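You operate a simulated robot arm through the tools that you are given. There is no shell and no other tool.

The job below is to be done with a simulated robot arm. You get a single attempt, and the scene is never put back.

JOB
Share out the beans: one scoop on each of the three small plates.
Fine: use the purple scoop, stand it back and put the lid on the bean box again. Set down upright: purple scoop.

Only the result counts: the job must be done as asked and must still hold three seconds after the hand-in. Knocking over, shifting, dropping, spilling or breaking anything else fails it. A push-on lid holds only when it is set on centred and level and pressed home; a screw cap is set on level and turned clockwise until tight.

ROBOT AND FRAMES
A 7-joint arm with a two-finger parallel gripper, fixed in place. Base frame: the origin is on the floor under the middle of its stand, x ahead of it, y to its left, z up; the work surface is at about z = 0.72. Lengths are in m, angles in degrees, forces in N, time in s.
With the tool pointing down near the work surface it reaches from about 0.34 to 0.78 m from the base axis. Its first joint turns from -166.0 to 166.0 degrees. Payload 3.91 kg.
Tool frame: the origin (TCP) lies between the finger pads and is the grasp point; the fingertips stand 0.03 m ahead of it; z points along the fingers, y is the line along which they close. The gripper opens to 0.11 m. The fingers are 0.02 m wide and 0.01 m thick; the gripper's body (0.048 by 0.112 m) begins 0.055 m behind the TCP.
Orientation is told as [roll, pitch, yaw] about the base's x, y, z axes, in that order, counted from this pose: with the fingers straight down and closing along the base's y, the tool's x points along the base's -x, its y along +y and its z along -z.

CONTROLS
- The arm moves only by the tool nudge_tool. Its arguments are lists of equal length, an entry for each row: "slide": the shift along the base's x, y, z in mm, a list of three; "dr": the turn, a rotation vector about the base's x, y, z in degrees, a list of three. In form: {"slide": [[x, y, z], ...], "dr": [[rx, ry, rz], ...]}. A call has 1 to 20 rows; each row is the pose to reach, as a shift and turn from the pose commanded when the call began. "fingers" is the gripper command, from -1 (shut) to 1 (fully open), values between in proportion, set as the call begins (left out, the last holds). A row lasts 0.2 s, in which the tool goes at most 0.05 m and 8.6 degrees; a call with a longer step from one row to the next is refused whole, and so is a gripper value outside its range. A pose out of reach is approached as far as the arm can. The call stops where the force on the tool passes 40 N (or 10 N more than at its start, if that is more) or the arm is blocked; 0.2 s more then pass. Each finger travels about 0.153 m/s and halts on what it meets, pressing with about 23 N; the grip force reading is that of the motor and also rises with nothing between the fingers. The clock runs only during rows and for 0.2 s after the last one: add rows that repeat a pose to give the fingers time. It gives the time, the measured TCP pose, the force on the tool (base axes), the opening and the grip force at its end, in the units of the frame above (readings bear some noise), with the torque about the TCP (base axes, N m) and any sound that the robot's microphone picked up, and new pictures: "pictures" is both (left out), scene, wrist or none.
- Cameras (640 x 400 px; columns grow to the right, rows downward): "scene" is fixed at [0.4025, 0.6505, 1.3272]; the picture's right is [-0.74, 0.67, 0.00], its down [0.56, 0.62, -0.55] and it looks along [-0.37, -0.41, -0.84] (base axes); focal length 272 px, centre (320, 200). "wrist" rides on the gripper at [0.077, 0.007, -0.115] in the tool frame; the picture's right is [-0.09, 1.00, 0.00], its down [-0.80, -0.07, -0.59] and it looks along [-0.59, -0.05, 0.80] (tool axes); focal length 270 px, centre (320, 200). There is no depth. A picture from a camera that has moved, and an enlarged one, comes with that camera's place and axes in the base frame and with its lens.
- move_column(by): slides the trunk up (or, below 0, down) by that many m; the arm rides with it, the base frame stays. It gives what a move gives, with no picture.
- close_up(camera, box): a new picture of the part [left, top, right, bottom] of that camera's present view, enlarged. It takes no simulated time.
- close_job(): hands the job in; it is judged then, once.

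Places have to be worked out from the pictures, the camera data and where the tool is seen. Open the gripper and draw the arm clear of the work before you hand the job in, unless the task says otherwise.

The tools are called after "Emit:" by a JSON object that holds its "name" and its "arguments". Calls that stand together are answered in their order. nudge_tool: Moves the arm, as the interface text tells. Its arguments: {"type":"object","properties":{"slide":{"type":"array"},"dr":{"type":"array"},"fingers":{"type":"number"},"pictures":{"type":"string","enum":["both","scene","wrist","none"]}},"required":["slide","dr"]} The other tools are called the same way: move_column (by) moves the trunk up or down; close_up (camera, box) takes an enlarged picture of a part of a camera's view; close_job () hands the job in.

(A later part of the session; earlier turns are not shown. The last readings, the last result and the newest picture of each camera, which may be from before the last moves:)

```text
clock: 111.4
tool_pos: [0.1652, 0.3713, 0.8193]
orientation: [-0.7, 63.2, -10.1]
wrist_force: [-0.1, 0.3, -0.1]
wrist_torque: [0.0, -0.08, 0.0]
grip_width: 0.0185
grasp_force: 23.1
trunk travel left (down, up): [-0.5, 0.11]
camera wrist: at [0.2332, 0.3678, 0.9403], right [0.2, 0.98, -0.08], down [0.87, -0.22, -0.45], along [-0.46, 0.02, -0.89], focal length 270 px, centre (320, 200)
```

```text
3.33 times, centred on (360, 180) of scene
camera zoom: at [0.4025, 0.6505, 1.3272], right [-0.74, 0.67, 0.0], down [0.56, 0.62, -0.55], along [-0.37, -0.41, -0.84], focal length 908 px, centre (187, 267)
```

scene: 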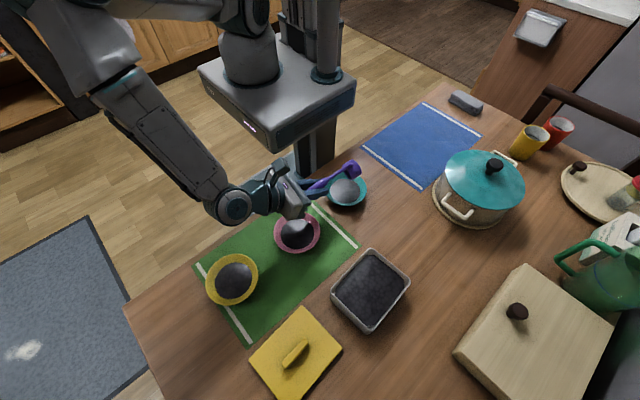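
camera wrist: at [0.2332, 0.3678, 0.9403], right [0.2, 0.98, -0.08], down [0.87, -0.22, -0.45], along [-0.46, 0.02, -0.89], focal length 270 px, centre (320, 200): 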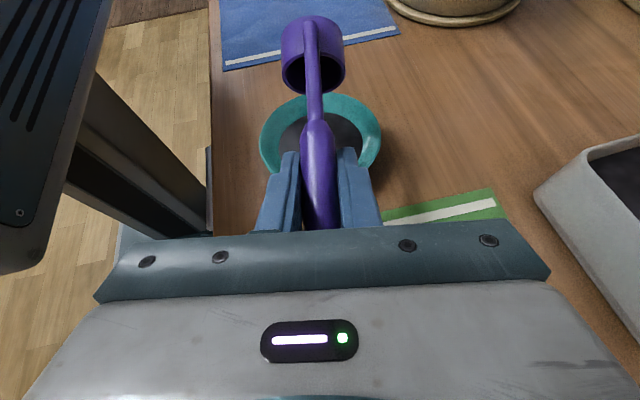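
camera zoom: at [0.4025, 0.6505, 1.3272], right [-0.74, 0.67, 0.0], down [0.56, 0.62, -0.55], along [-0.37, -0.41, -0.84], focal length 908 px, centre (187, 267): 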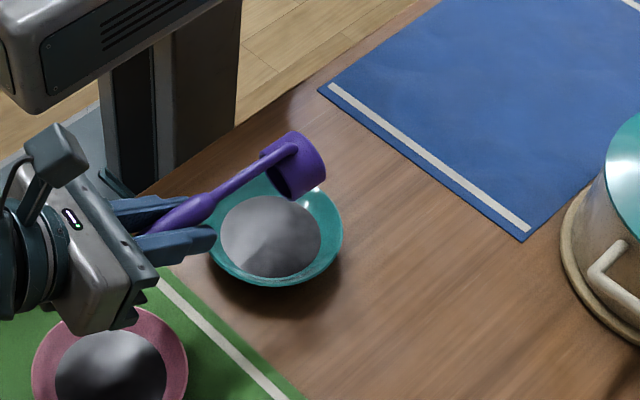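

All three plates hold similar heaps now. I tilt a little further and hold to be sure the cup is empty, then rise while bringing the hand back to vertical.

Emit:
{"name": "nudge_tool", "arguments": {"slide": [[2, -0.4, -6], [2, -0.4, -6], [2, -0.4, -6], [2, 0, 10], [2, 2, 30], [2, 5, 52], [0, 10, 75], [-2, 16, 95], [-4, 24, 110], [-4, 32, 120], [-4, 42, 128], [-4, 52, 132], [-4, 62, 135], [-4, 70, 135], [-4, 70, 135]], "dr": [[1.2, 6.9, 0], [1.2, 6.9, 0], [1.2, 6.9, 0], [0.5, 3, 0], [-0.5, -5, 0], [-1.9, -13, 0], [-3.3, -21, 0], [-4.7, -29, 0], [-6.1, -37, 0], [-7.5, -45, 0], [-8.9, -53, 0], [-10, -59, 0], [-10.8, -62.3, 0], [-10.8, -62.3, 0], [-10.8, -62.3, 0]]}}

Emit:
{"name": "close_up", "arguments": {"camera": "scene", "box": [180, 150, 420, 320]}}

```text
clock: 114.6
tool_pos: [0.1612, 0.4383, 0.9535]
orientation: [-0.6, 0.0, -9.9]
wrist_force: [0.3, -0.4, -1.0]
wrist_torque: [0.02, -0.03, 0.0]
grip_width: 0.0183
grasp_force: 23.2
trunk travel left (down, up): [-0.5, 0.11]
camera wrist: at [0.0871, 0.4605, 1.0696], right [0.26, 0.97, -0.01], down [0.78, -0.2, 0.59], along [0.57, -0.16, -0.8], focal length 270 px, centre (320, 200)
```

scene: 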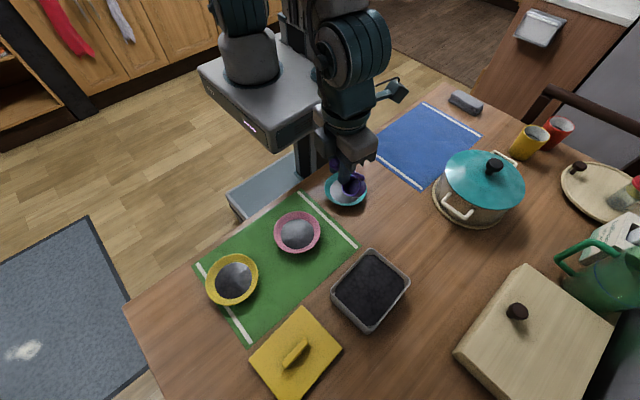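
wrist: 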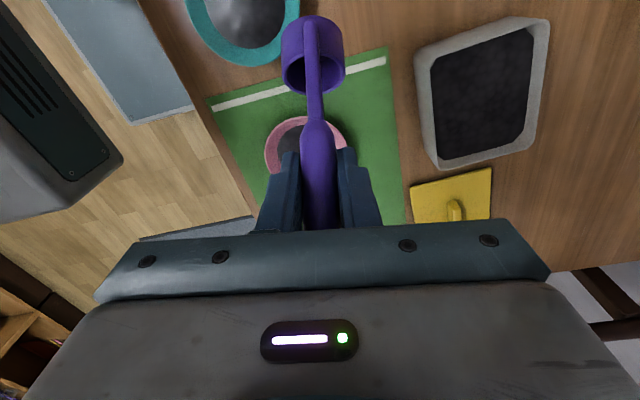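

```text
2.35 times, centred on (300, 235) of scene
camera zoom: at [0.4025, 0.6505, 1.3272], right [-0.74, 0.67, 0.0], down [0.56, 0.62, -0.55], along [-0.37, -0.41, -0.84], focal length 641 px, centre (367, 118)
```

zoom: 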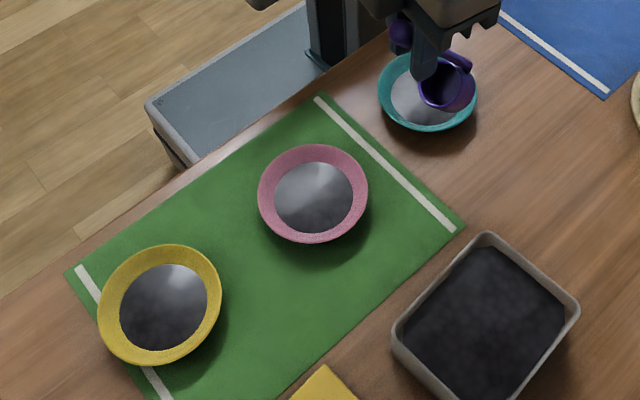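

All plates are fine and the cup is empty. I yaw round to about 64° with the hand vertical and head back to the scoop's stand spot.

Emit:
{"name": "nudge_tool", "arguments": {"slide": [[-5, 5, 10], [-15, 10, 20], [-27, 15, 30], [-39, 20, 36], [-51, 25, 36], [-63, 29, 36], [-75, 33, 36], [-87, 36, 36], [-100, 40, 36], [-100, 40, 36]], "dr": [[0, 0, 8.3], [0, 0, 16.6], [0, 0, 24.9], [0, 0, 33.2], [0, 0, 41.5], [0, 0, 49.8], [0, 0, 58.1], [0, 0, 66.4], [0, 0, 74.3], [0, 0, 74.3]]}}

```text
clock: 116.8
tool_pos: [0.0606, 0.4788, 0.992]
orientation: [-0.5, 0.1, 64.4]
wrist_force: [0.5, 0.0, 0.0]
wrist_torque: [0.03, -0.04, 0.01]
grip_width: 0.0183
grasp_force: 22.6
trunk travel left (down, up): [-0.5, 0.11]
camera wrist: at [0.0208, 0.414, 1.1069], right [-0.86, 0.51, -0.01], down [0.4, 0.7, 0.59], along [0.31, 0.51, -0.8], focal length 270 px, centre (320, 200)
```

scene: 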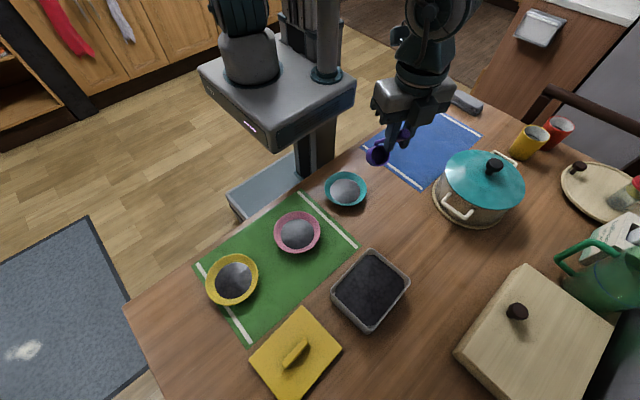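
wrist: 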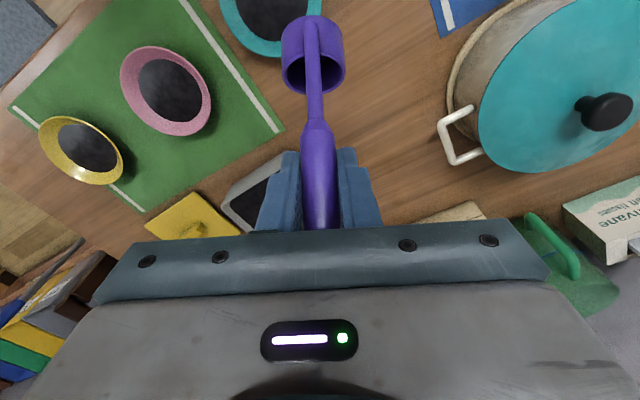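

I lean the hand back to -40° (scoop upright) while moving above the original stand spot, (0.048, 0.555).

Emit:
{"name": "nudge_tool", "arguments": {"slide": [[-2, 12, 0], [-5, 28, 0], [-8, 44, -5], [-10, 60, -15], [-12.7, 76, -30], [-12.7, 76, -42], [-12.7, 76, -42]], "dr": [[7.2, -3.4, 0.06], [14.4, -6.8, 0.12], [21.7, -10.2, 0.18], [28.9, -13.6, 0.24], [36.3, -16.95, 0.32], [36.3, -16.95, 0.32], [36.3, -16.95, 0.32]]}}

Emit:
{"name": "close_up", "arguments": {"camera": "scene", "box": [370, 150, 450, 260]}}

Emit:
{"name": "close_up", "arguments": {"camera": "wrist", "box": [240, 0, 400, 240]}}

```text
clock: 118.4
tool_pos: [0.0488, 0.5542, 0.9488]
orientation: [-0.1, -40.0, 64.4]
wrist_force: [0.2, 0.5, -0.5]
wrist_torque: [0.01, 0.02, -0.02]
grip_width: 0.0183
grasp_force: 23.4
trunk travel left (down, up): [-0.5, 0.11]
camera wrist: at [-0.0148, 0.4386, 0.9883], right [-0.87, 0.49, 0.05], down [0.16, 0.18, 0.97], along [0.47, 0.85, -0.24], focal length 270 px, centre (320, 200)
```

scene: 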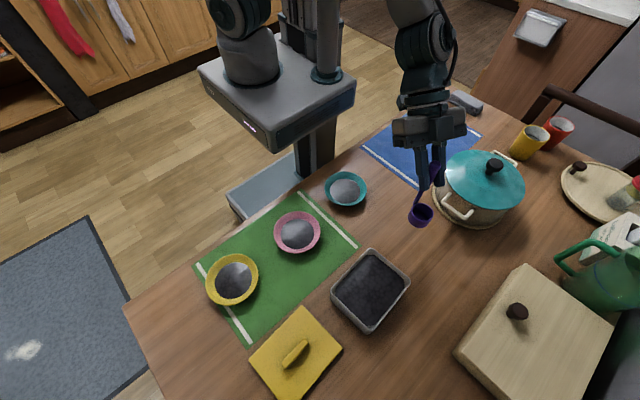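
wrist: 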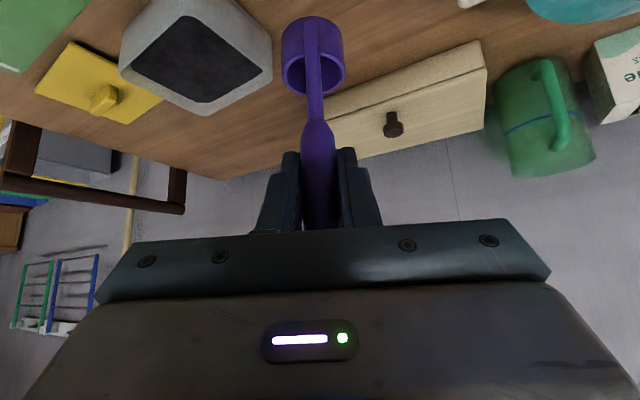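

```text
3.64 times, centred on (410, 205) of scene
camera zoom: at [0.4025, 0.6505, 1.3272], right [-0.74, 0.67, 0.0], down [0.56, 0.62, -0.55], along [-0.37, -0.41, -0.84], focal length 991 px, centre (-7, 182)
```

zoom: 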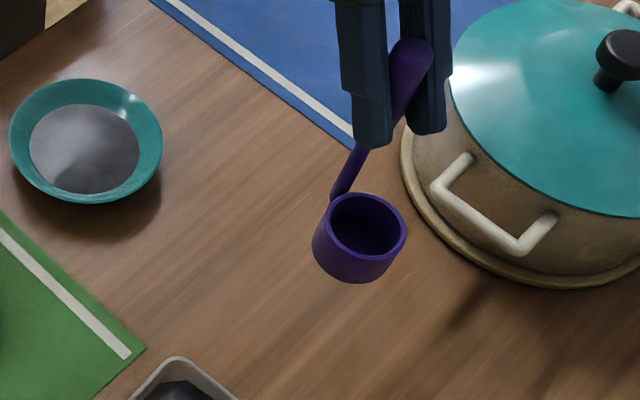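

```text
1.67 times, centred on (320, 120) of wrist
camera zoom: at [-0.0148, 0.4386, 0.9883], right [-0.87, 0.49, 0.05], down [0.16, 0.18, 0.97], along [0.47, 0.85, -0.24], focal length 450 px, centre (320, 333)
```

zoom: 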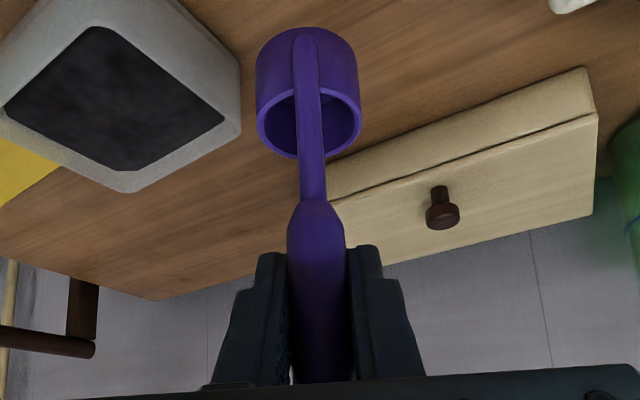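

The close-ups show the scoop has slid about 11 mm along the fingers but is still upright in the grip. I expect contact near TCP z ≈ 0.842, so I shift about 7 mm back to hit the original spot and lower in steps.

Emit:
{"name": "nudge_tool", "arguments": {"slide": [[-3, -5, -20], [-3.5, -5.5, -50], [-3.5, -5.5, -80], [-3.5, -5.5, -93], [-3.5, -5.5, -97], [-3.5, -5.5, -97]], "dr": [[0, 0, 0], [0, 0, 0], [0, 0, 0], [0, 0, 0], [0, 0, 0], [0, 0, 0]]}}

Emit:
{"name": "close_up", "arguments": {"camera": "scene", "box": [370, 170, 440, 260]}}

```text
clock: 119.8
tool_pos: [0.0455, 0.5481, 0.8522]
orientation: [-0.1, -39.9, 64.5]
wrist_force: [0.3, -0.5, -1.3]
wrist_torque: [0.02, -0.01, -0.01]
grip_width: 0.0182
grasp_force: 22.9
trunk travel left (down, up): [-0.5, 0.11]
camera wrist: at [-0.0173, 0.4325, 0.8911], right [-0.87, 0.49, 0.05], down [0.16, 0.18, 0.97], along [0.47, 0.85, -0.24], focal length 270 px, centre (320, 200)
```

scene: 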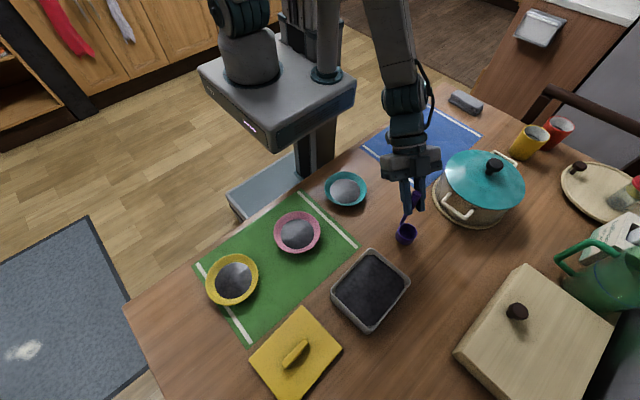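
wrist: 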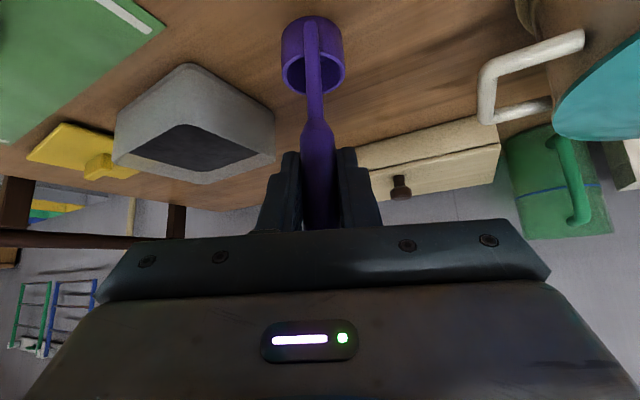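

```text
4.44 times, centred on (405, 215) of scene
camera zoom: at [0.4025, 0.6505, 1.3272], right [-0.74, 0.67, 0.0], down [0.56, 0.62, -0.55], along [-0.37, -0.41, -0.84], focal length 1211 px, centre (-58, 133)
```

zoom: 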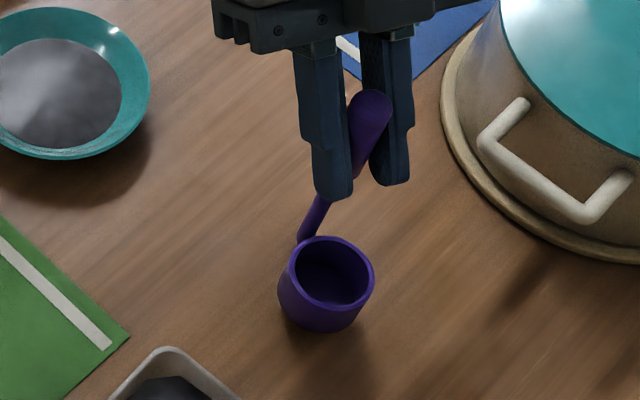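

There is no contact at 0.852. I lower a few millimetres more and read the force.

Emit:
{"name": "nudge_tool", "arguments": {"slide": [[0, 0, -3], [0, 0, -6], [0, 0, -6]], "dr": [[0, 0, 0], [0, 0, 0], [0, 0, 0]], "pictures": "none"}}

Emit:
{"name": "nudge_tool", "arguments": {"slide": [[0, 0, -1.5], [0, 0, -2.5], [0, 0, -2.5]], "dr": [[0, 0, 0], [0, 0, 0], [0, 0, 0]], "pictures": "wrist"}}

```text
clock: 120.6
tool_pos: [0.0461, 0.5504, 0.8456]
orientation: [-0.2, -40.0, 64.6]
wrist_force: [-0.1, -1.1, -1.9]
wrist_torque: [-0.02, 0.01, 0.0]
grip_width: 0.0184
grasp_force: 23.1
trunk travel left (down, up): [-0.5, 0.11]
```

```text
clock: 121.4
tool_pos: [0.0463, 0.5502, 0.8427]
orientation: [-0.1, -40.1, 64.6]
wrist_force: [0.1, -0.3, -0.5]
wrist_torque: [0.01, 0.04, 0.0]
grip_width: 0.0181
grasp_force: 23.1
trunk travel left (down, up): [-0.5, 0.11]
camera wrist: at [-0.0174, 0.4344, 0.8814], right [-0.87, 0.49, 0.05], down [0.16, 0.18, 0.97], along [0.47, 0.85, -0.24], focal length 270 px, centre (320, 200)
```

wrist: 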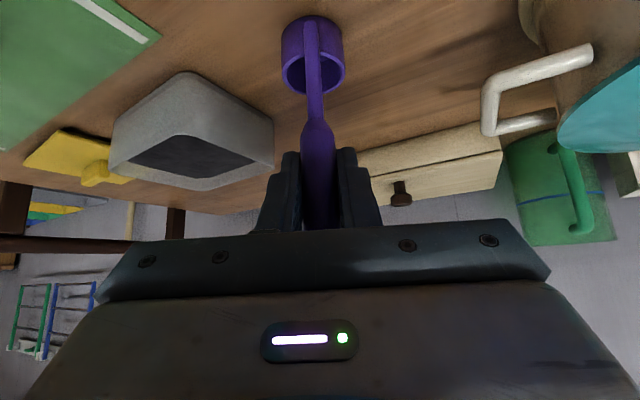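

Still free at 0.8427. I go on in 1 mm steps.

Emit:
{"name": "nudge_tool", "arguments": {"slide": [[0, 0, -1], [0, 0, -2], [0, 0, -2]], "dr": [[0, 0, 0], [0, 0, 0], [0, 0, 0]], "pictures": "none"}}

Emit:
{"name": "nudge_tool", "arguments": {"slide": [[0, 0, -1], [0, 0, -2], [0, 0, -2]], "dr": [[0, 0, 0], [0, 0, 0], [0, 0, 0]], "pictures": "wrist"}}

```text
clock: 122.2
tool_pos: [0.0452, 0.5495, 0.8414]
orientation: [-0.1, -40.0, 64.5]
wrist_force: [0.5, -0.2, -0.4]
wrist_torque: [-0.01, 0.03, 0.0]
grip_width: 0.0182
grasp_force: 22.6
trunk travel left (down, up): [-0.5, 0.11]
```

```text
clock: 123.0
tool_pos: [0.0445, 0.5496, 0.8392]
orientation: [-0.2, -40.1, 64.5]
wrist_force: [0.1, -2.5, 6.1]
wrist_torque: [-0.14, 0.05, -0.03]
grip_width: 0.0182
grasp_force: 22.5
trunk travel left (down, up): [-0.5, 0.11]
camera wrist: at [-0.0185, 0.434, 0.8786], right [-0.87, 0.49, 0.06], down [0.16, 0.18, 0.97], along [0.47, 0.85, -0.23], focal length 270 px, centre (320, 200)
```

wrist: 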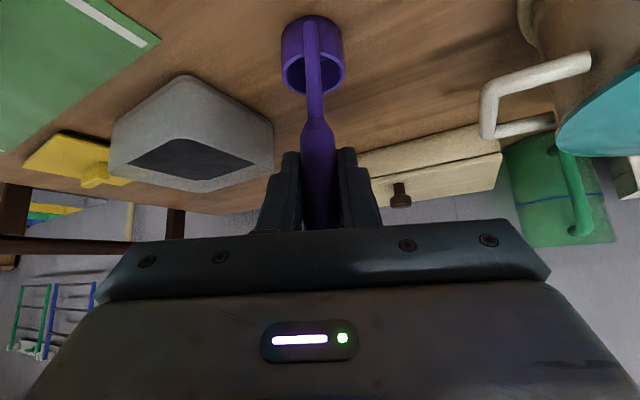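

The cup touches the table with about 6 N. I check that it is upright, then ease the pressure and open the fingers.

Emit:
{"name": "close_up", "arguments": {"camera": "scene", "box": [370, 170, 440, 260]}}

Emit:
{"name": "nudge_tool", "arguments": {"slide": [[0, 0, 1], [0, 0, 1]], "dr": [[0, 0, 0], [0, 0, 0]], "pictures": "none"}}

```text
4.44 times, centred on (405, 215) of scene
camera zoom: at [0.4025, 0.6505, 1.3272], right [-0.74, 0.67, 0.0], down [0.56, 0.62, -0.55], along [-0.37, -0.41, -0.84], focal length 1211 px, centre (-58, 133)
```

zoom: 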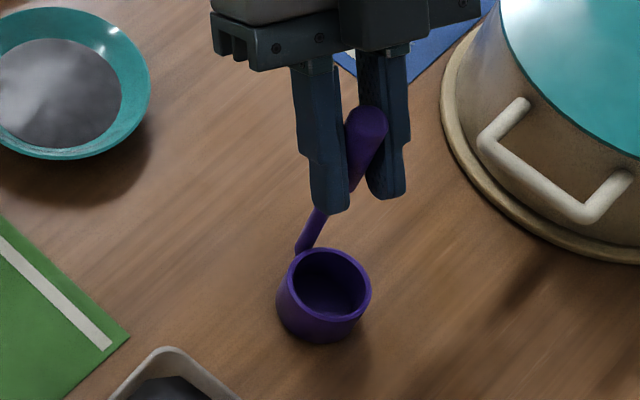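

```text
clock: 123.6
tool_pos: [0.0434, 0.5489, 0.8402]
orientation: [-0.1, -40.0, 64.6]
wrist_force: [0.2, 0.1, -1.0]
wrist_torque: [0.0, 0.06, 0.02]
grip_width: 0.0184
grasp_force: 22.4
trunk travel left (down, up): [-0.5, 0.11]
```

The force is fully relieved, so the base may be hovering by under a millimetre. I press down 0.6 mm and release.

Emit:
{"name": "nudge_tool", "arguments": {"slide": [[0, 0, -0.6], [0, 0, -0.6]], "dr": [[0, 0, 0], [0, 0, 0]], "pictures": "none"}}

Emit:
{"name": "nudge_tool", "arguments": {"slide": [[0, 0, 0], [0, 0, 0], [0, 0, 0]], "dr": [[0, 0, 0], [0, 0, 0], [0, 0, 0]], "fingers": -0.1}}

Emit:
{"name": "close_up", "arguments": {"camera": "scene", "box": [370, 170, 440, 260]}}

```text
clock: 124.2
tool_pos: [0.0446, 0.5492, 0.8401]
orientation: [-0.1, -40.0, 64.6]
wrist_force: [-0.6, -0.4, 1.7]
wrist_torque: [-0.09, 0.07, 0.04]
grip_width: 0.0182
grasp_force: 23.0
trunk travel left (down, up): [-0.5, 0.11]
```

```text
clock: 125.0
tool_pos: [0.0446, 0.5502, 0.8389]
orientation: [0.0, -40.0, 64.5]
wrist_force: [-0.4, 0.3, 0.6]
wrist_torque: [0.02, 0.0, 0.0]
grip_width: 0.0493
grasp_force: 0.1
trunk travel left (down, up): [-0.5, 0.11]
camera wrist: at [-0.0182, 0.434, 0.8785], right [-0.87, 0.49, 0.05], down [0.16, 0.18, 0.97], along [0.47, 0.85, -0.24], focal length 270 px, centre (320, 200)
```

scene: 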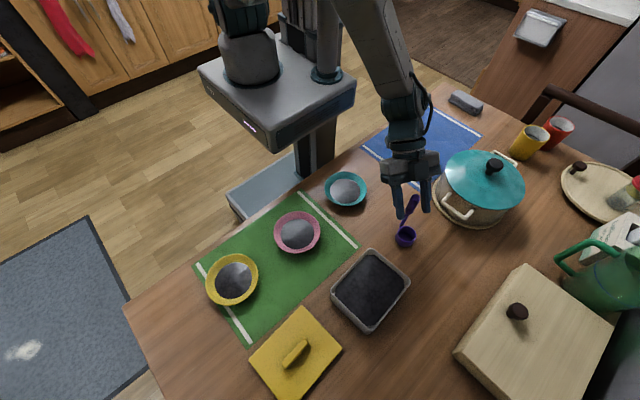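
wrist: 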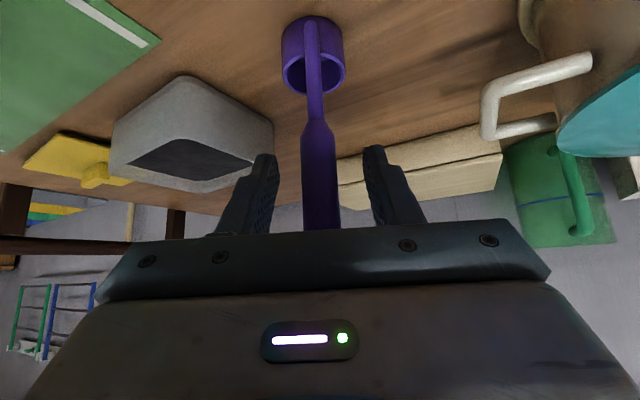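

```text
4.44 times, centred on (405, 215) of scene
camera zoom: at [0.4025, 0.6505, 1.3272], right [-0.74, 0.67, 0.0], down [0.56, 0.62, -0.55], along [-0.37, -0.41, -0.84], focal length 1211 px, centre (-58, 133)
```

zoom: 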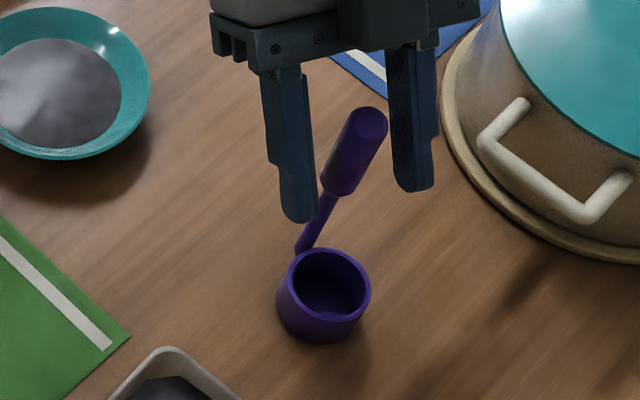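

The scoop stands upright on its own at its original spot. I back out along the finger direction.

Emit:
{"name": "nudge_tool", "arguments": {"slide": [[-4, -9, 11], [-11, -23, 30], [-20, -42, 55], [-28, -58, 77], [-28, -58, 110], [-28, -58, 140], [-28, -58, 140]], "dr": [[0, 0, 0], [0, 0, 0], [0, 0, 0], [0, 0, 0], [0, 0, 0], [0, 0, 0], [0, 0, 0]]}}

Emit:
{"name": "close_up", "arguments": {"camera": "scene", "box": [370, 170, 440, 260]}}

```text
clock: 126.6
tool_pos: [0.0166, 0.4919, 0.9783]
orientation: [-0.1, -39.9, 64.5]
wrist_force: [0.0, -0.3, -0.1]
wrist_torque: [0.01, 0.0, 0.0]
grip_width: 0.0495
grasp_force: 0.0
trunk travel left (down, up): [-0.5, 0.11]
camera wrist: at [-0.0468, 0.3754, 1.0167], right [-0.87, 0.49, 0.05], down [0.16, 0.18, 0.97], along [0.47, 0.85, -0.24], focal length 270 px, centre (320, 200)
```

scene: 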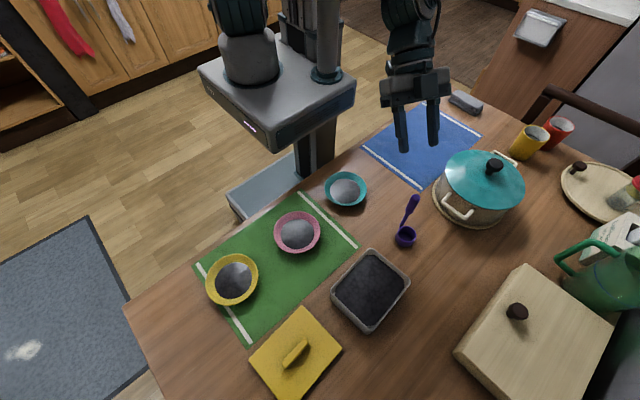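
wrist: 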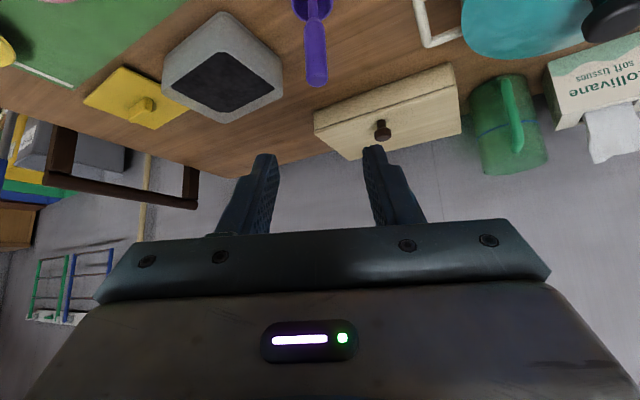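

```text
4.44 times, centred on (405, 215) of scene
camera zoom: at [0.4025, 0.6505, 1.3272], right [-0.74, 0.67, 0.0], down [0.56, 0.62, -0.55], along [-0.37, -0.41, -0.84], focal length 1211 px, centre (-58, 133)
```

zoom: 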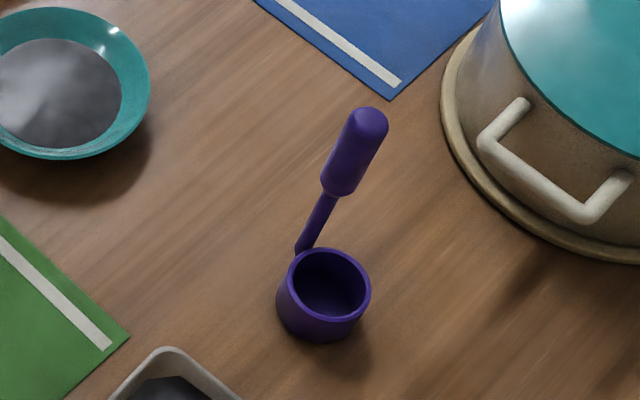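

The scoop stands well. Now for the lid: I bring the hand to vertical, then to yaw 3.5, and move above the lid at (0.4065, 0.590).

Emit:
{"name": "nudge_tool", "arguments": {"slide": [[0, 0, 5], [0, 0, 10], [0, 0, 15], [0, 0, 20], [0, 0, 22], [0, 0, 22]], "dr": [[-7.2, 3.44, 0], [-14.4, 6.88, 0], [-21.7, 10.3, 0], [-28.9, 13.8, 0], [-36.0, 17.2, 0], [-36.0, 17.2, 0]], "pictures": "none"}}

Emit:
{"name": "nudge_tool", "arguments": {"slide": [[25, 5, 0], [55, 12, 0], [90, 22, 0], [125, 35, 0], [165, 50, 0], [205, 65, 0], [245, 75, 0], [285, 85, 0], [325, 92, 0], [360, 97, 0], [388, 98, 0], [388, 98, 0]], "dr": [[0, 0, -6], [0, 0, -12], [0, 0, -18], [0, 0, -24], [0, 0, -30], [0, 0, -36], [0, 0, -42], [0, 0, -48], [0, 0, -54], [0, 0, -59], [0, 0, -61], [0, 0, -61]]}}

```text
clock: 128.0
tool_pos: [0.0163, 0.4937, 1.0022]
orientation: [-0.1, 0.0, 64.6]
wrist_force: [0.4, 1.0, 0.1]
wrist_torque: [0.0, -0.02, 0.03]
grip_width: 0.0494
grasp_force: 0.1
trunk travel left (down, up): [-0.5, 0.11]
```

```text
clock: 130.6
tool_pos: [0.4081, 0.5904, 0.9995]
orientation: [-0.1, 0.0, 3.6]
wrist_force: [0.1, 0.4, 0.4]
wrist_torque: [-0.02, 0.04, 0.02]
grip_width: 0.0494
grasp_force: 0.1
trunk travel left (down, up): [-0.5, 0.11]
camera wrist: at [0.3312, 0.5929, 1.1157], right [0.03, 1.0, 0.0], down [0.8, -0.02, 0.6], along [0.6, -0.02, -0.8], focal length 270 px, centre (320, 200)
```

scene: 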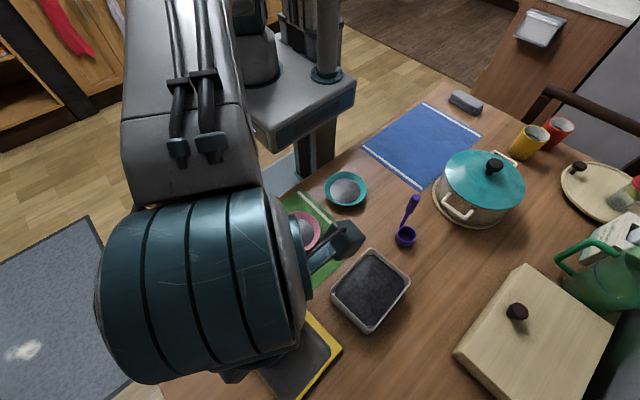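
wrist: 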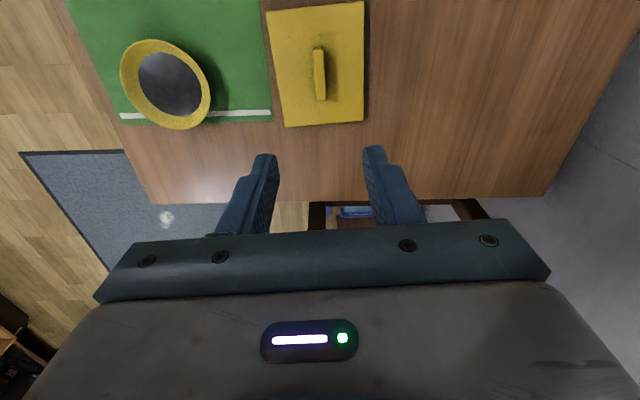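

The lid lies where I left it, centred under the fingers. I descend to just above it and check the alignment.

Emit:
{"name": "nudge_tool", "arguments": {"slide": [[-1, 0, -40], [-1, 0, -80], [-1, 0, -120], [-1, 0, -160], [-1, 0, -190], [-1, 0, -205], [-1, 0, -205]], "dr": [[0, 0, 0], [0, 0, 0], [0, 0, 0], [0, 0, 0], [0, 0, 0], [0, 0, 0], [0, 0, 0]], "pictures": "wrist"}}

Emit:
{"name": "close_up", "arguments": {"camera": "wrist", "box": [200, 20, 440, 240]}}

```text
clock: 132.2
tool_pos: [0.4038, 0.5921, 0.795]
orientation: [0.0, -0.1, 3.5]
wrist_force: [0.6, 0.0, 0.6]
wrist_torque: [0.0, -0.01, -0.01]
grip_width: 0.0493
grasp_force: 0.1
trunk travel left (down, up): [-0.5, 0.11]
camera wrist: at [0.3262, 0.5949, 0.9109], right [0.03, 1.0, 0.0], down [0.8, -0.02, 0.6], along [0.6, -0.02, -0.8], focal length 270 px, centre (320, 200)
```

wrist: 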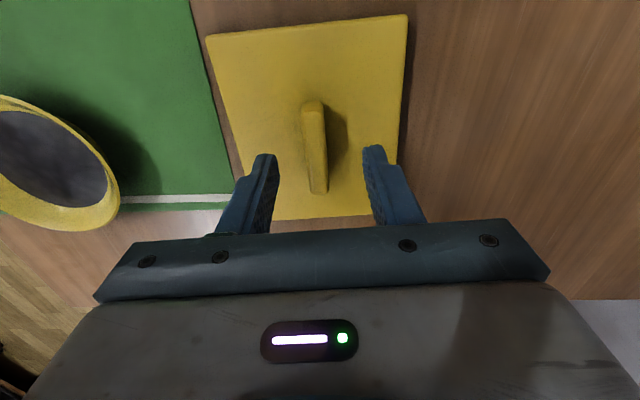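

```text
1.82 times, centred on (320, 130) of wrist
camera zoom: at [0.3262, 0.5949, 0.9109], right [0.03, 1.0, 0.0], down [0.8, -0.02, 0.6], along [0.6, -0.02, -0.8], focal length 491 px, centre (320, 327)
```

zoom: 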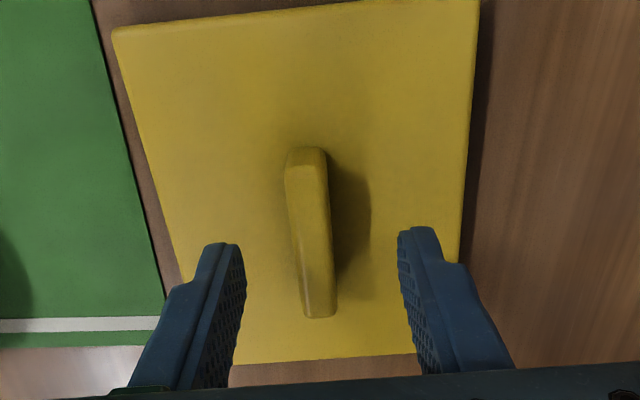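

The handle is about 3 mm to the -y side of the finger centre. I correct that, lower to the release height of 0.767 and close.

Emit:
{"name": "nudge_tool", "arguments": {"slide": [[2, -2.5, -10], [2, -2.5, -20], [2, -2.5, -27], [2, -2.5, -27]], "dr": [[0, 0, 0], [0, 0, 0], [0, 0, 0], [0, 0, 0]], "pictures": "wrist"}}

Emit:
{"name": "close_up", "arguments": {"camera": "wrist", "box": [180, 0, 440, 240]}}

```text
clock: 133.2
tool_pos: [0.4063, 0.5883, 0.7688]
orientation: [-0.1, -0.1, 3.5]
wrist_force: [0.2, -0.9, 0.0]
wrist_torque: [-0.01, -0.03, 0.03]
grip_width: 0.0492
grasp_force: 0.1
trunk travel left (down, up): [-0.5, 0.11]
camera wrist: at [0.3287, 0.5911, 0.8833], right [0.03, 1.0, 0.0], down [0.8, -0.02, 0.6], along [0.6, -0.02, -0.8], focal length 270 px, centre (320, 200)
```

wrist: 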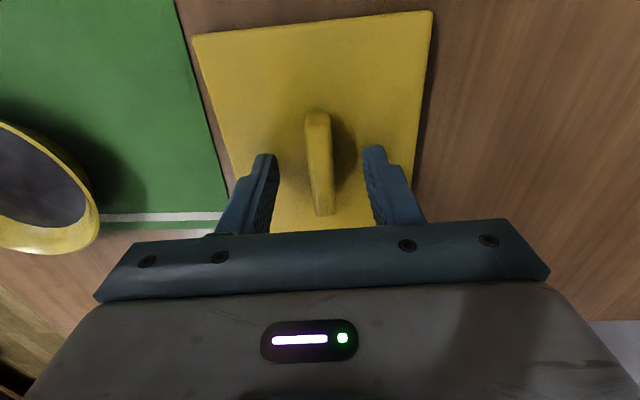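

```text
1.67 times, centred on (310, 120) of wrist
camera zoom: at [0.3287, 0.5911, 0.8833], right [0.03, 1.0, 0.0], down [0.8, -0.02, 0.6], along [0.6, -0.02, -0.8], focal length 450 px, centre (337, 333)
```

zoom: 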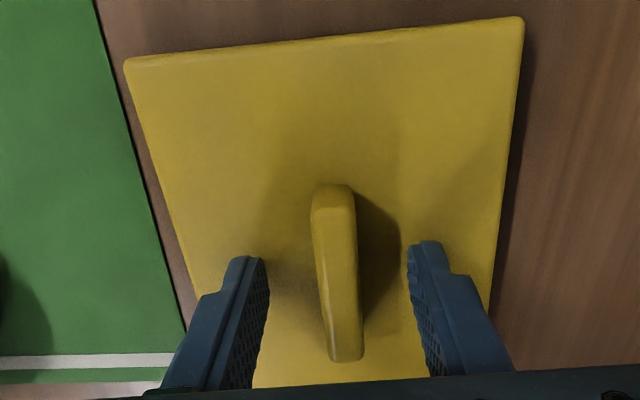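

The view almost matches the earlier gripped view. I go down 1.5 mm more and close on the handle.

Emit:
{"name": "nudge_tool", "arguments": {"slide": [[0, 0.7, -1.5], [0, 0.7, -1.5]], "dr": [[0, 0, 0], [0, 0, 0]], "pictures": "none"}}

Emit:
{"name": "nudge_tool", "arguments": {"slide": [[0, 0, 0], [0, 0, 0], [0, 0, 0], [0, 0, 0]], "dr": [[0, 0, 0], [0, 0, 0], [0, 0, 0], [0, 0, 0]], "fingers": -1, "pictures": "wrist"}}

Emit:
{"name": "nudge_tool", "arguments": {"slide": [[0, 0, 5], [0, 0, 20], [0, 0, 50], [0, 0, 85], [0, 0, 115], [0, 0, 115]], "dr": [[0, 0, 0], [0, 0, 0], [0, 0, 0], [0, 0, 0], [0, 0, 0], [0, 0, 0]]}}

Emit:
{"name": "close_up", "arguments": {"camera": "wrist", "box": [180, 0, 440, 240]}}

```text
clock: 133.8
tool_pos: [0.4055, 0.5885, 0.767]
orientation: [-0.2, -0.1, 3.5]
wrist_force: [-0.2, 0.1, -0.6]
wrist_torque: [0.02, 0.03, 0.02]
grip_width: 0.0495
grasp_force: 0.1
trunk travel left (down, up): [-0.5, 0.11]
```

```text
clock: 134.8
tool_pos: [0.4048, 0.5889, 0.7676]
orientation: [-0.1, -0.1, 3.5]
wrist_force: [-0.7, 0.5, -0.3]
wrist_torque: [0.0, 0.03, -0.01]
grip_width: 0.0131
grasp_force: 23.7
trunk travel left (down, up): [-0.5, 0.11]
camera wrist: at [0.3288, 0.5915, 0.8823], right [0.03, 1.0, 0.0], down [0.8, -0.02, 0.6], along [0.6, -0.02, -0.8], focal length 270 px, centre (320, 200)
```

wrist: 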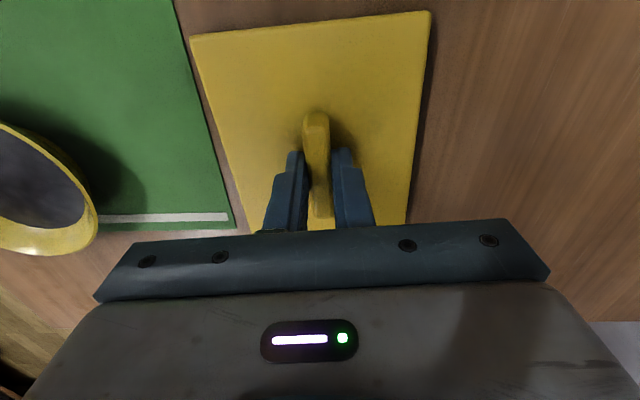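

```text
clock: 136.2
tool_pos: [0.4052, 0.5879, 0.8855]
orientation: [-0.1, 0.0, 3.6]
wrist_force: [0.2, 0.1, -0.4]
wrist_torque: [-0.02, 0.01, 0.0]
grip_width: 0.0132
grasp_force: 23.4
trunk travel left (down, up): [-0.5, 0.11]
camera wrist: at [0.3286, 0.591, 1.0019], right [0.03, 1.0, 0.0], down [0.8, -0.02, 0.6], along [0.6, -0.02, -0.8], focal length 270 px, centre (320, 200)
```

scene: 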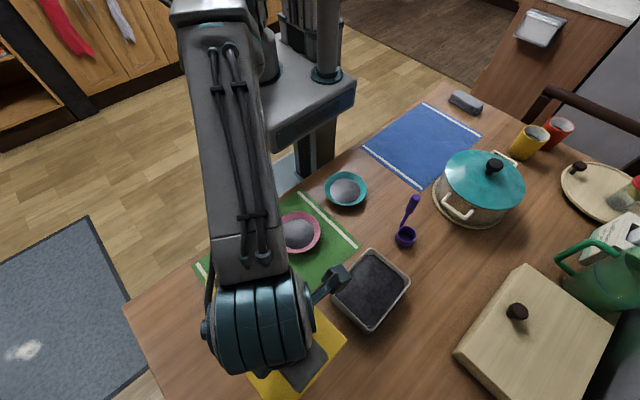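
wrist: 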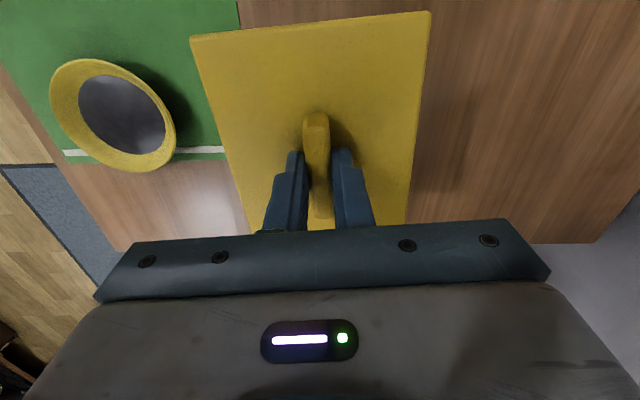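

```text
1.67 times, centred on (310, 120) of wrist
camera zoom: at [0.3286, 0.591, 1.0019], right [0.03, 1.0, 0.0], down [0.8, -0.02, 0.6], along [0.6, -0.02, -0.8], focal length 450 px, centre (337, 333)
```

zoom: 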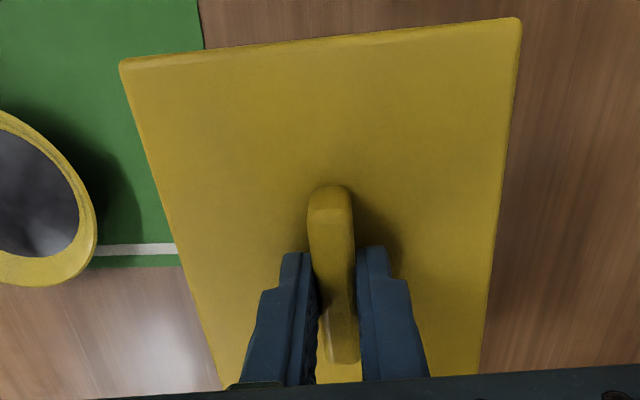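

The lid is gripped with nearly the same relative pose as before, about 1.5 mm different in x. I carry it back over the box to (0.218, 0.6025).

Emit:
{"name": "nudge_tool", "arguments": {"slide": [[-20, 2, 3], [-55, 5, 5], [-95, 8, 5], [-130, 11, 5], [-160, 13, 5], [-180, 14, 2], [-187, 14.6, 0], [-187, 14.6, 0], [-187, 14.6, 0]], "dr": [[0, 0, 0], [0, 0, 0], [0, 0, 0], [0, 0, 0], [0, 0, 0], [0, 0, 0], [0, 0, 0], [0, 0, 0], [0, 0, 0]]}}

Emit:
{"name": "close_up", "arguments": {"camera": "scene", "box": [310, 230, 430, 350]}}

```text
clock: 138.2
tool_pos: [0.2175, 0.6021, 0.8837]
orientation: [-0.1, 0.0, 3.5]
wrist_force: [0.2, 0.0, -0.3]
wrist_torque: [-0.01, -0.02, 0.02]
grip_width: 0.013
grasp_force: 23.0
trunk travel left (down, up): [-0.5, 0.11]
camera wrist: at [0.1403, 0.6056, 0.999], right [0.03, 1.0, 0.0], down [0.8, -0.02, 0.6], along [0.6, -0.02, -0.8], focal length 270 px, centre (320, 200)
```

scene: 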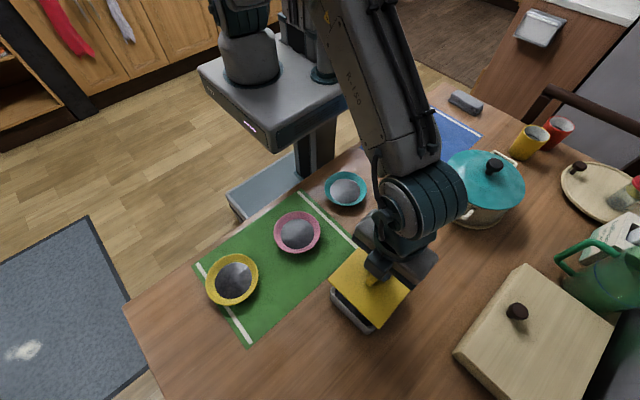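
wrist: 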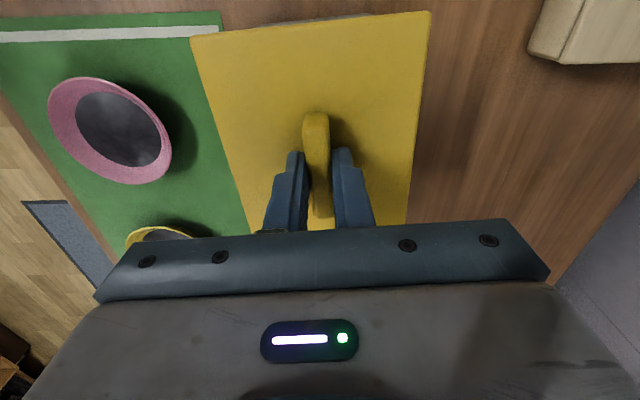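

```text
3.33 times, centred on (370, 290) of scene
camera zoom: at [0.4025, 0.6505, 1.3272], right [-0.74, 0.67, 0.0], down [0.56, 0.62, -0.55], along [-0.37, -0.41, -0.84], focal length 908 px, centre (153, -100)
```

zoom: 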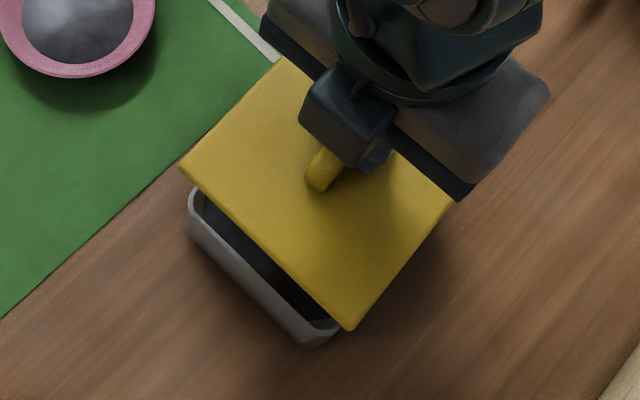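

Hovering corners match the predicted lifted position of the originally seated lid within about 1–2 mm. I lower to just above the rim and compare closely.

Emit:
{"name": "nudge_tool", "arguments": {"slide": [[0, 0, -15], [0, 0, -30], [0, 0, -42], [0, 0, -50], [0, 0, -50]], "dr": [[0, 0, 0], [0, 0, 0], [0, 0, 0], [0, 0, 0], [0, 0, 0]]}}

Emit:
{"name": "close_up", "arguments": {"camera": "scene", "box": [310, 230, 430, 350]}}

Emit:
{"name": "close_up", "arguments": {"camera": "wrist", "box": [180, 0, 440, 240]}}

```text
clock: 139.4
tool_pos: [0.2199, 0.6027, 0.8328]
orientation: [-0.1, -0.2, 3.5]
wrist_force: [-0.3, -0.3, -0.4]
wrist_torque: [-0.01, -0.02, 0.0]
grip_width: 0.0132
grasp_force: 23.1
trunk travel left (down, up): [-0.5, 0.11]
camera wrist: at [0.1419, 0.6065, 0.9486], right [0.03, 1.0, 0.0], down [0.8, -0.02, 0.6], along [0.6, -0.02, -0.8], focal length 270 px, centre (320, 200)
```

scene: 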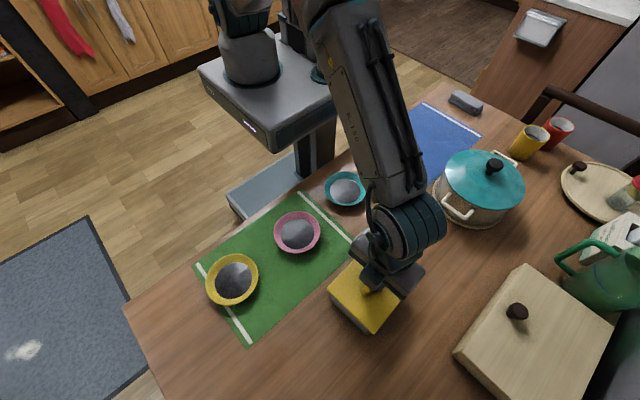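
wrist: 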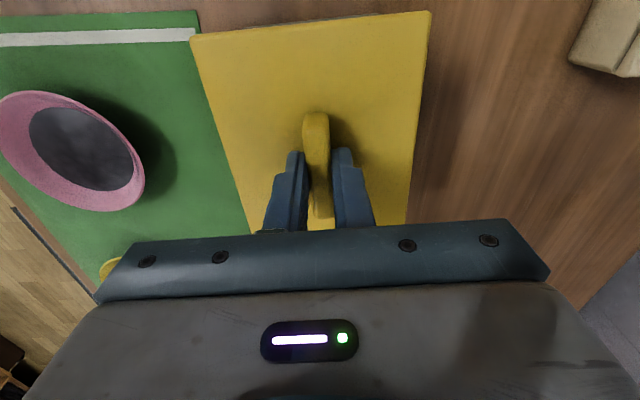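

```text
3.33 times, centred on (370, 290) of scene
camera zoom: at [0.4025, 0.6505, 1.3272], right [-0.74, 0.67, 0.0], down [0.56, 0.62, -0.55], along [-0.37, -0.41, -0.84], focal length 908 px, centre (153, -100)
```

zoom: 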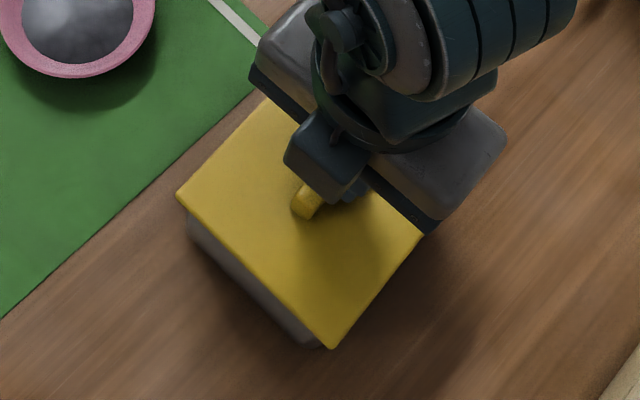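

```text
1.67 times, centred on (310, 120) of wrist
camera zoom: at [0.1419, 0.6065, 0.9486], right [0.03, 1.0, 0.0], down [0.8, -0.02, 0.6], along [0.6, -0.02, -0.8], focal length 450 px, centre (337, 333)
```

zoom: 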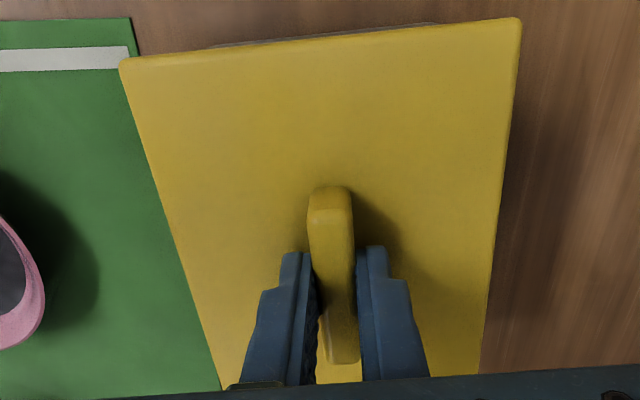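

The corners agree with the seated lid within about 1 mm. I lower in small steps, watching for early contact.

Emit:
{"name": "nudge_tool", "arguments": {"slide": [[0, 0, -2], [0, 0, -4], [0, 0, -6], [0, 0, -6]], "dr": [[0, 0, 0], [0, 0, 0], [0, 0, 0], [0, 0, 0]], "pictures": "none"}}

Emit:
{"name": "nudge_tool", "arguments": {"slide": [[0, 0, -1.5], [0, 0, -3], [0, 0, -3]], "dr": [[0, 0, 0], [0, 0, 0], [0, 0, 0]], "pictures": "wrist"}}

Emit:
{"name": "close_up", "arguments": {"camera": "scene", "box": [310, 230, 430, 350]}}

```text
clock: 140.4
tool_pos: [0.2186, 0.602, 0.8277]
orientation: [-0.1, -0.1, 3.5]
wrist_force: [-0.5, 0.5, -0.9]
wrist_torque: [-0.01, -0.01, 0.03]
grip_width: 0.0132
grasp_force: 22.9
trunk travel left (down, up): [-0.5, 0.11]
```

```text
clock: 141.2
tool_pos: [0.2192, 0.6045, 0.8238]
orientation: [-0.2, 0.0, 3.4]
wrist_force: [0.1, 0.1, 0.6]
wrist_torque: [0.02, 0.01, 0.01]
grip_width: 0.0133
grasp_force: 23.2
trunk travel left (down, up): [-0.5, 0.11]
camera wrist: at [0.1421, 0.6063, 0.9387], right [0.03, 1.0, 0.0], down [0.8, -0.02, 0.6], along [0.6, -0.02, -0.8], focal length 270 px, centre (320, 200)
```

wrist: 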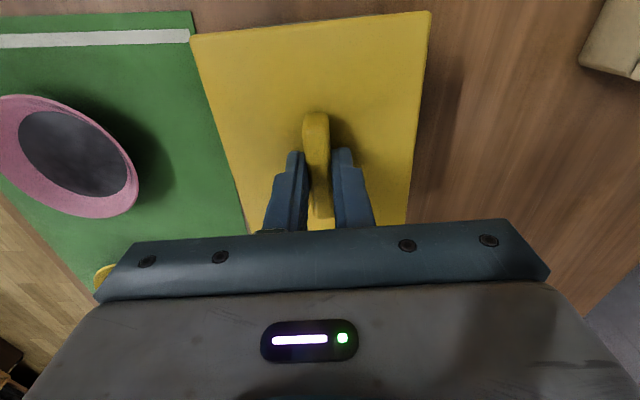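

```text
3.33 times, centred on (370, 290) of scene
camera zoom: at [0.4025, 0.6505, 1.3272], right [-0.74, 0.67, 0.0], down [0.56, 0.62, -0.55], along [-0.37, -0.41, -0.84], focal length 908 px, centre (153, -100)
```

zoom: 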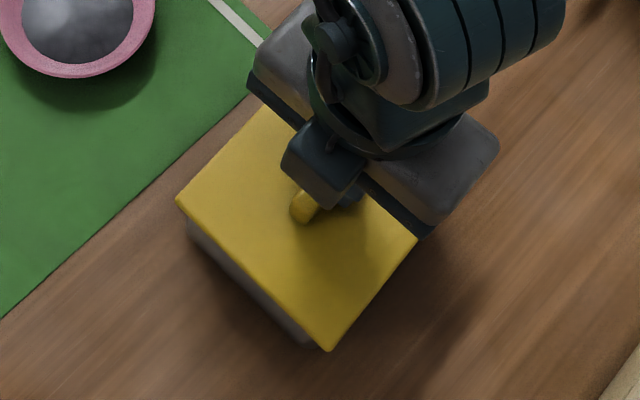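

There is no resistance at 0.824, so the lid's inner edge is going into the box. I continue in small steps to seat it.

Emit:
{"name": "nudge_tool", "arguments": {"slide": [[0, 0, -1], [0, 0, -2], [0, 0, -2]], "dr": [[0, 0, 0], [0, 0, 0], [0, 0, 0]], "pictures": "none"}}

Emit:
{"name": "nudge_tool", "arguments": {"slide": [[0, 0, -1], [0, 0, -2], [0, 0, -2]], "dr": [[0, 0, 0], [0, 0, 0], [0, 0, 0]], "pictures": "none"}}

Emit:
{"name": "nudge_tool", "arguments": {"slide": [[0, 0, -1], [0, 0, -2], [0, 0, -2]], "dr": [[0, 0, 0], [0, 0, 0], [0, 0, 0]], "pictures": "wrist"}}

```text
clock: 142.0
tool_pos: [0.2185, 0.6038, 0.8215]
orientation: [-0.1, -0.2, 3.5]
wrist_force: [0.6, 0.3, -0.8]
wrist_torque: [-0.05, 0.04, 0.01]
grip_width: 0.013
grasp_force: 22.2
trunk travel left (down, up): [-0.5, 0.11]
```

```text
clock: 142.8
tool_pos: [0.2193, 0.6043, 0.8198]
orientation: [-0.1, 0.0, 3.5]
wrist_force: [-1.0, -1.5, 3.0]
wrist_torque: [-0.08, 0.09, -0.01]
grip_width: 0.0132
grasp_force: 23.0
trunk travel left (down, up): [-0.5, 0.11]
```

```text
clock: 143.6
tool_pos: [0.2194, 0.6041, 0.8201]
orientation: [0.2, -0.2, 3.5]
wrist_force: [-0.2, 1.6, 17.2]
wrist_torque: [-0.05, 0.19, -0.01]
grip_width: 0.0128
grasp_force: 23.1
trunk travel left (down, up): [-0.5, 0.11]
camera wrist: at [0.1416, 0.6055, 0.9352], right [0.03, 1.0, 0.0], down [0.8, -0.02, 0.6], along [0.6, -0.01, -0.8], focal length 270 px, centre (320, 200)
```

wrist: 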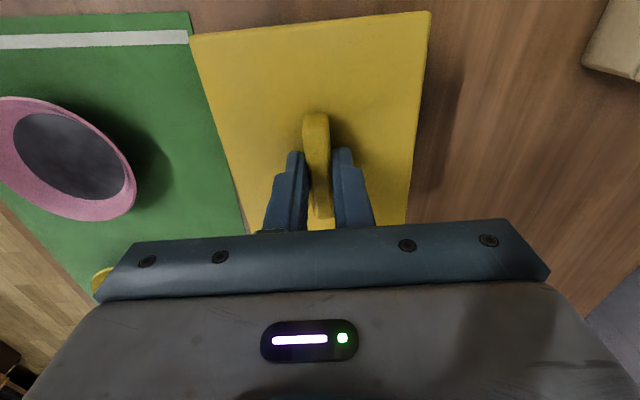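

Firm contact comes at 0.820, the originally seated height. I press further to make sure it is home.

Emit:
{"name": "nudge_tool", "arguments": {"slide": [[0, 0, -1.5], [0, 0, -2.5], [0, 0, -2.5], [0, 0, -2.5]], "dr": [[0, 0, 0], [0, 0, 0], [0, 0, 0], [0, 0, 0]], "pictures": "none"}}

Emit:
{"name": "close_up", "arguments": {"camera": "scene", "box": [310, 230, 430, 350]}}

```text
clock: 144.6
tool_pos: [0.219, 0.6033, 0.8154]
orientation: [0.0, -0.2, 3.5]
wrist_force: [1.8, 4.8, 18.6]
wrist_torque: [0.07, -0.07, -0.03]
grip_width: 0.0132
grasp_force: 22.9
trunk travel left (down, up): [-0.5, 0.11]
```

```text
3.33 times, centred on (370, 290) of scene
camera zoom: at [0.4025, 0.6505, 1.3272], right [-0.74, 0.67, 0.0], down [0.56, 0.62, -0.55], along [-0.37, -0.41, -0.84], focal length 908 px, centre (153, -100)
```

zoom: 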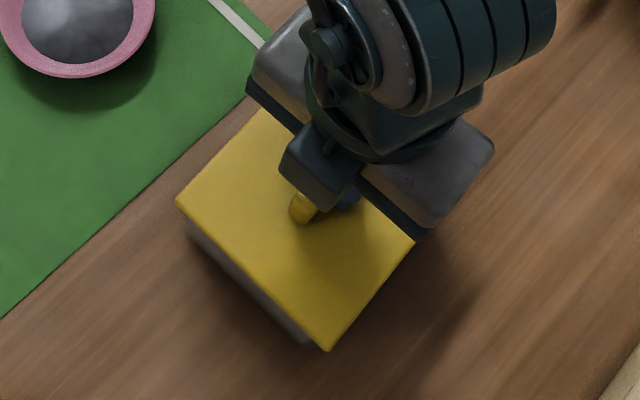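

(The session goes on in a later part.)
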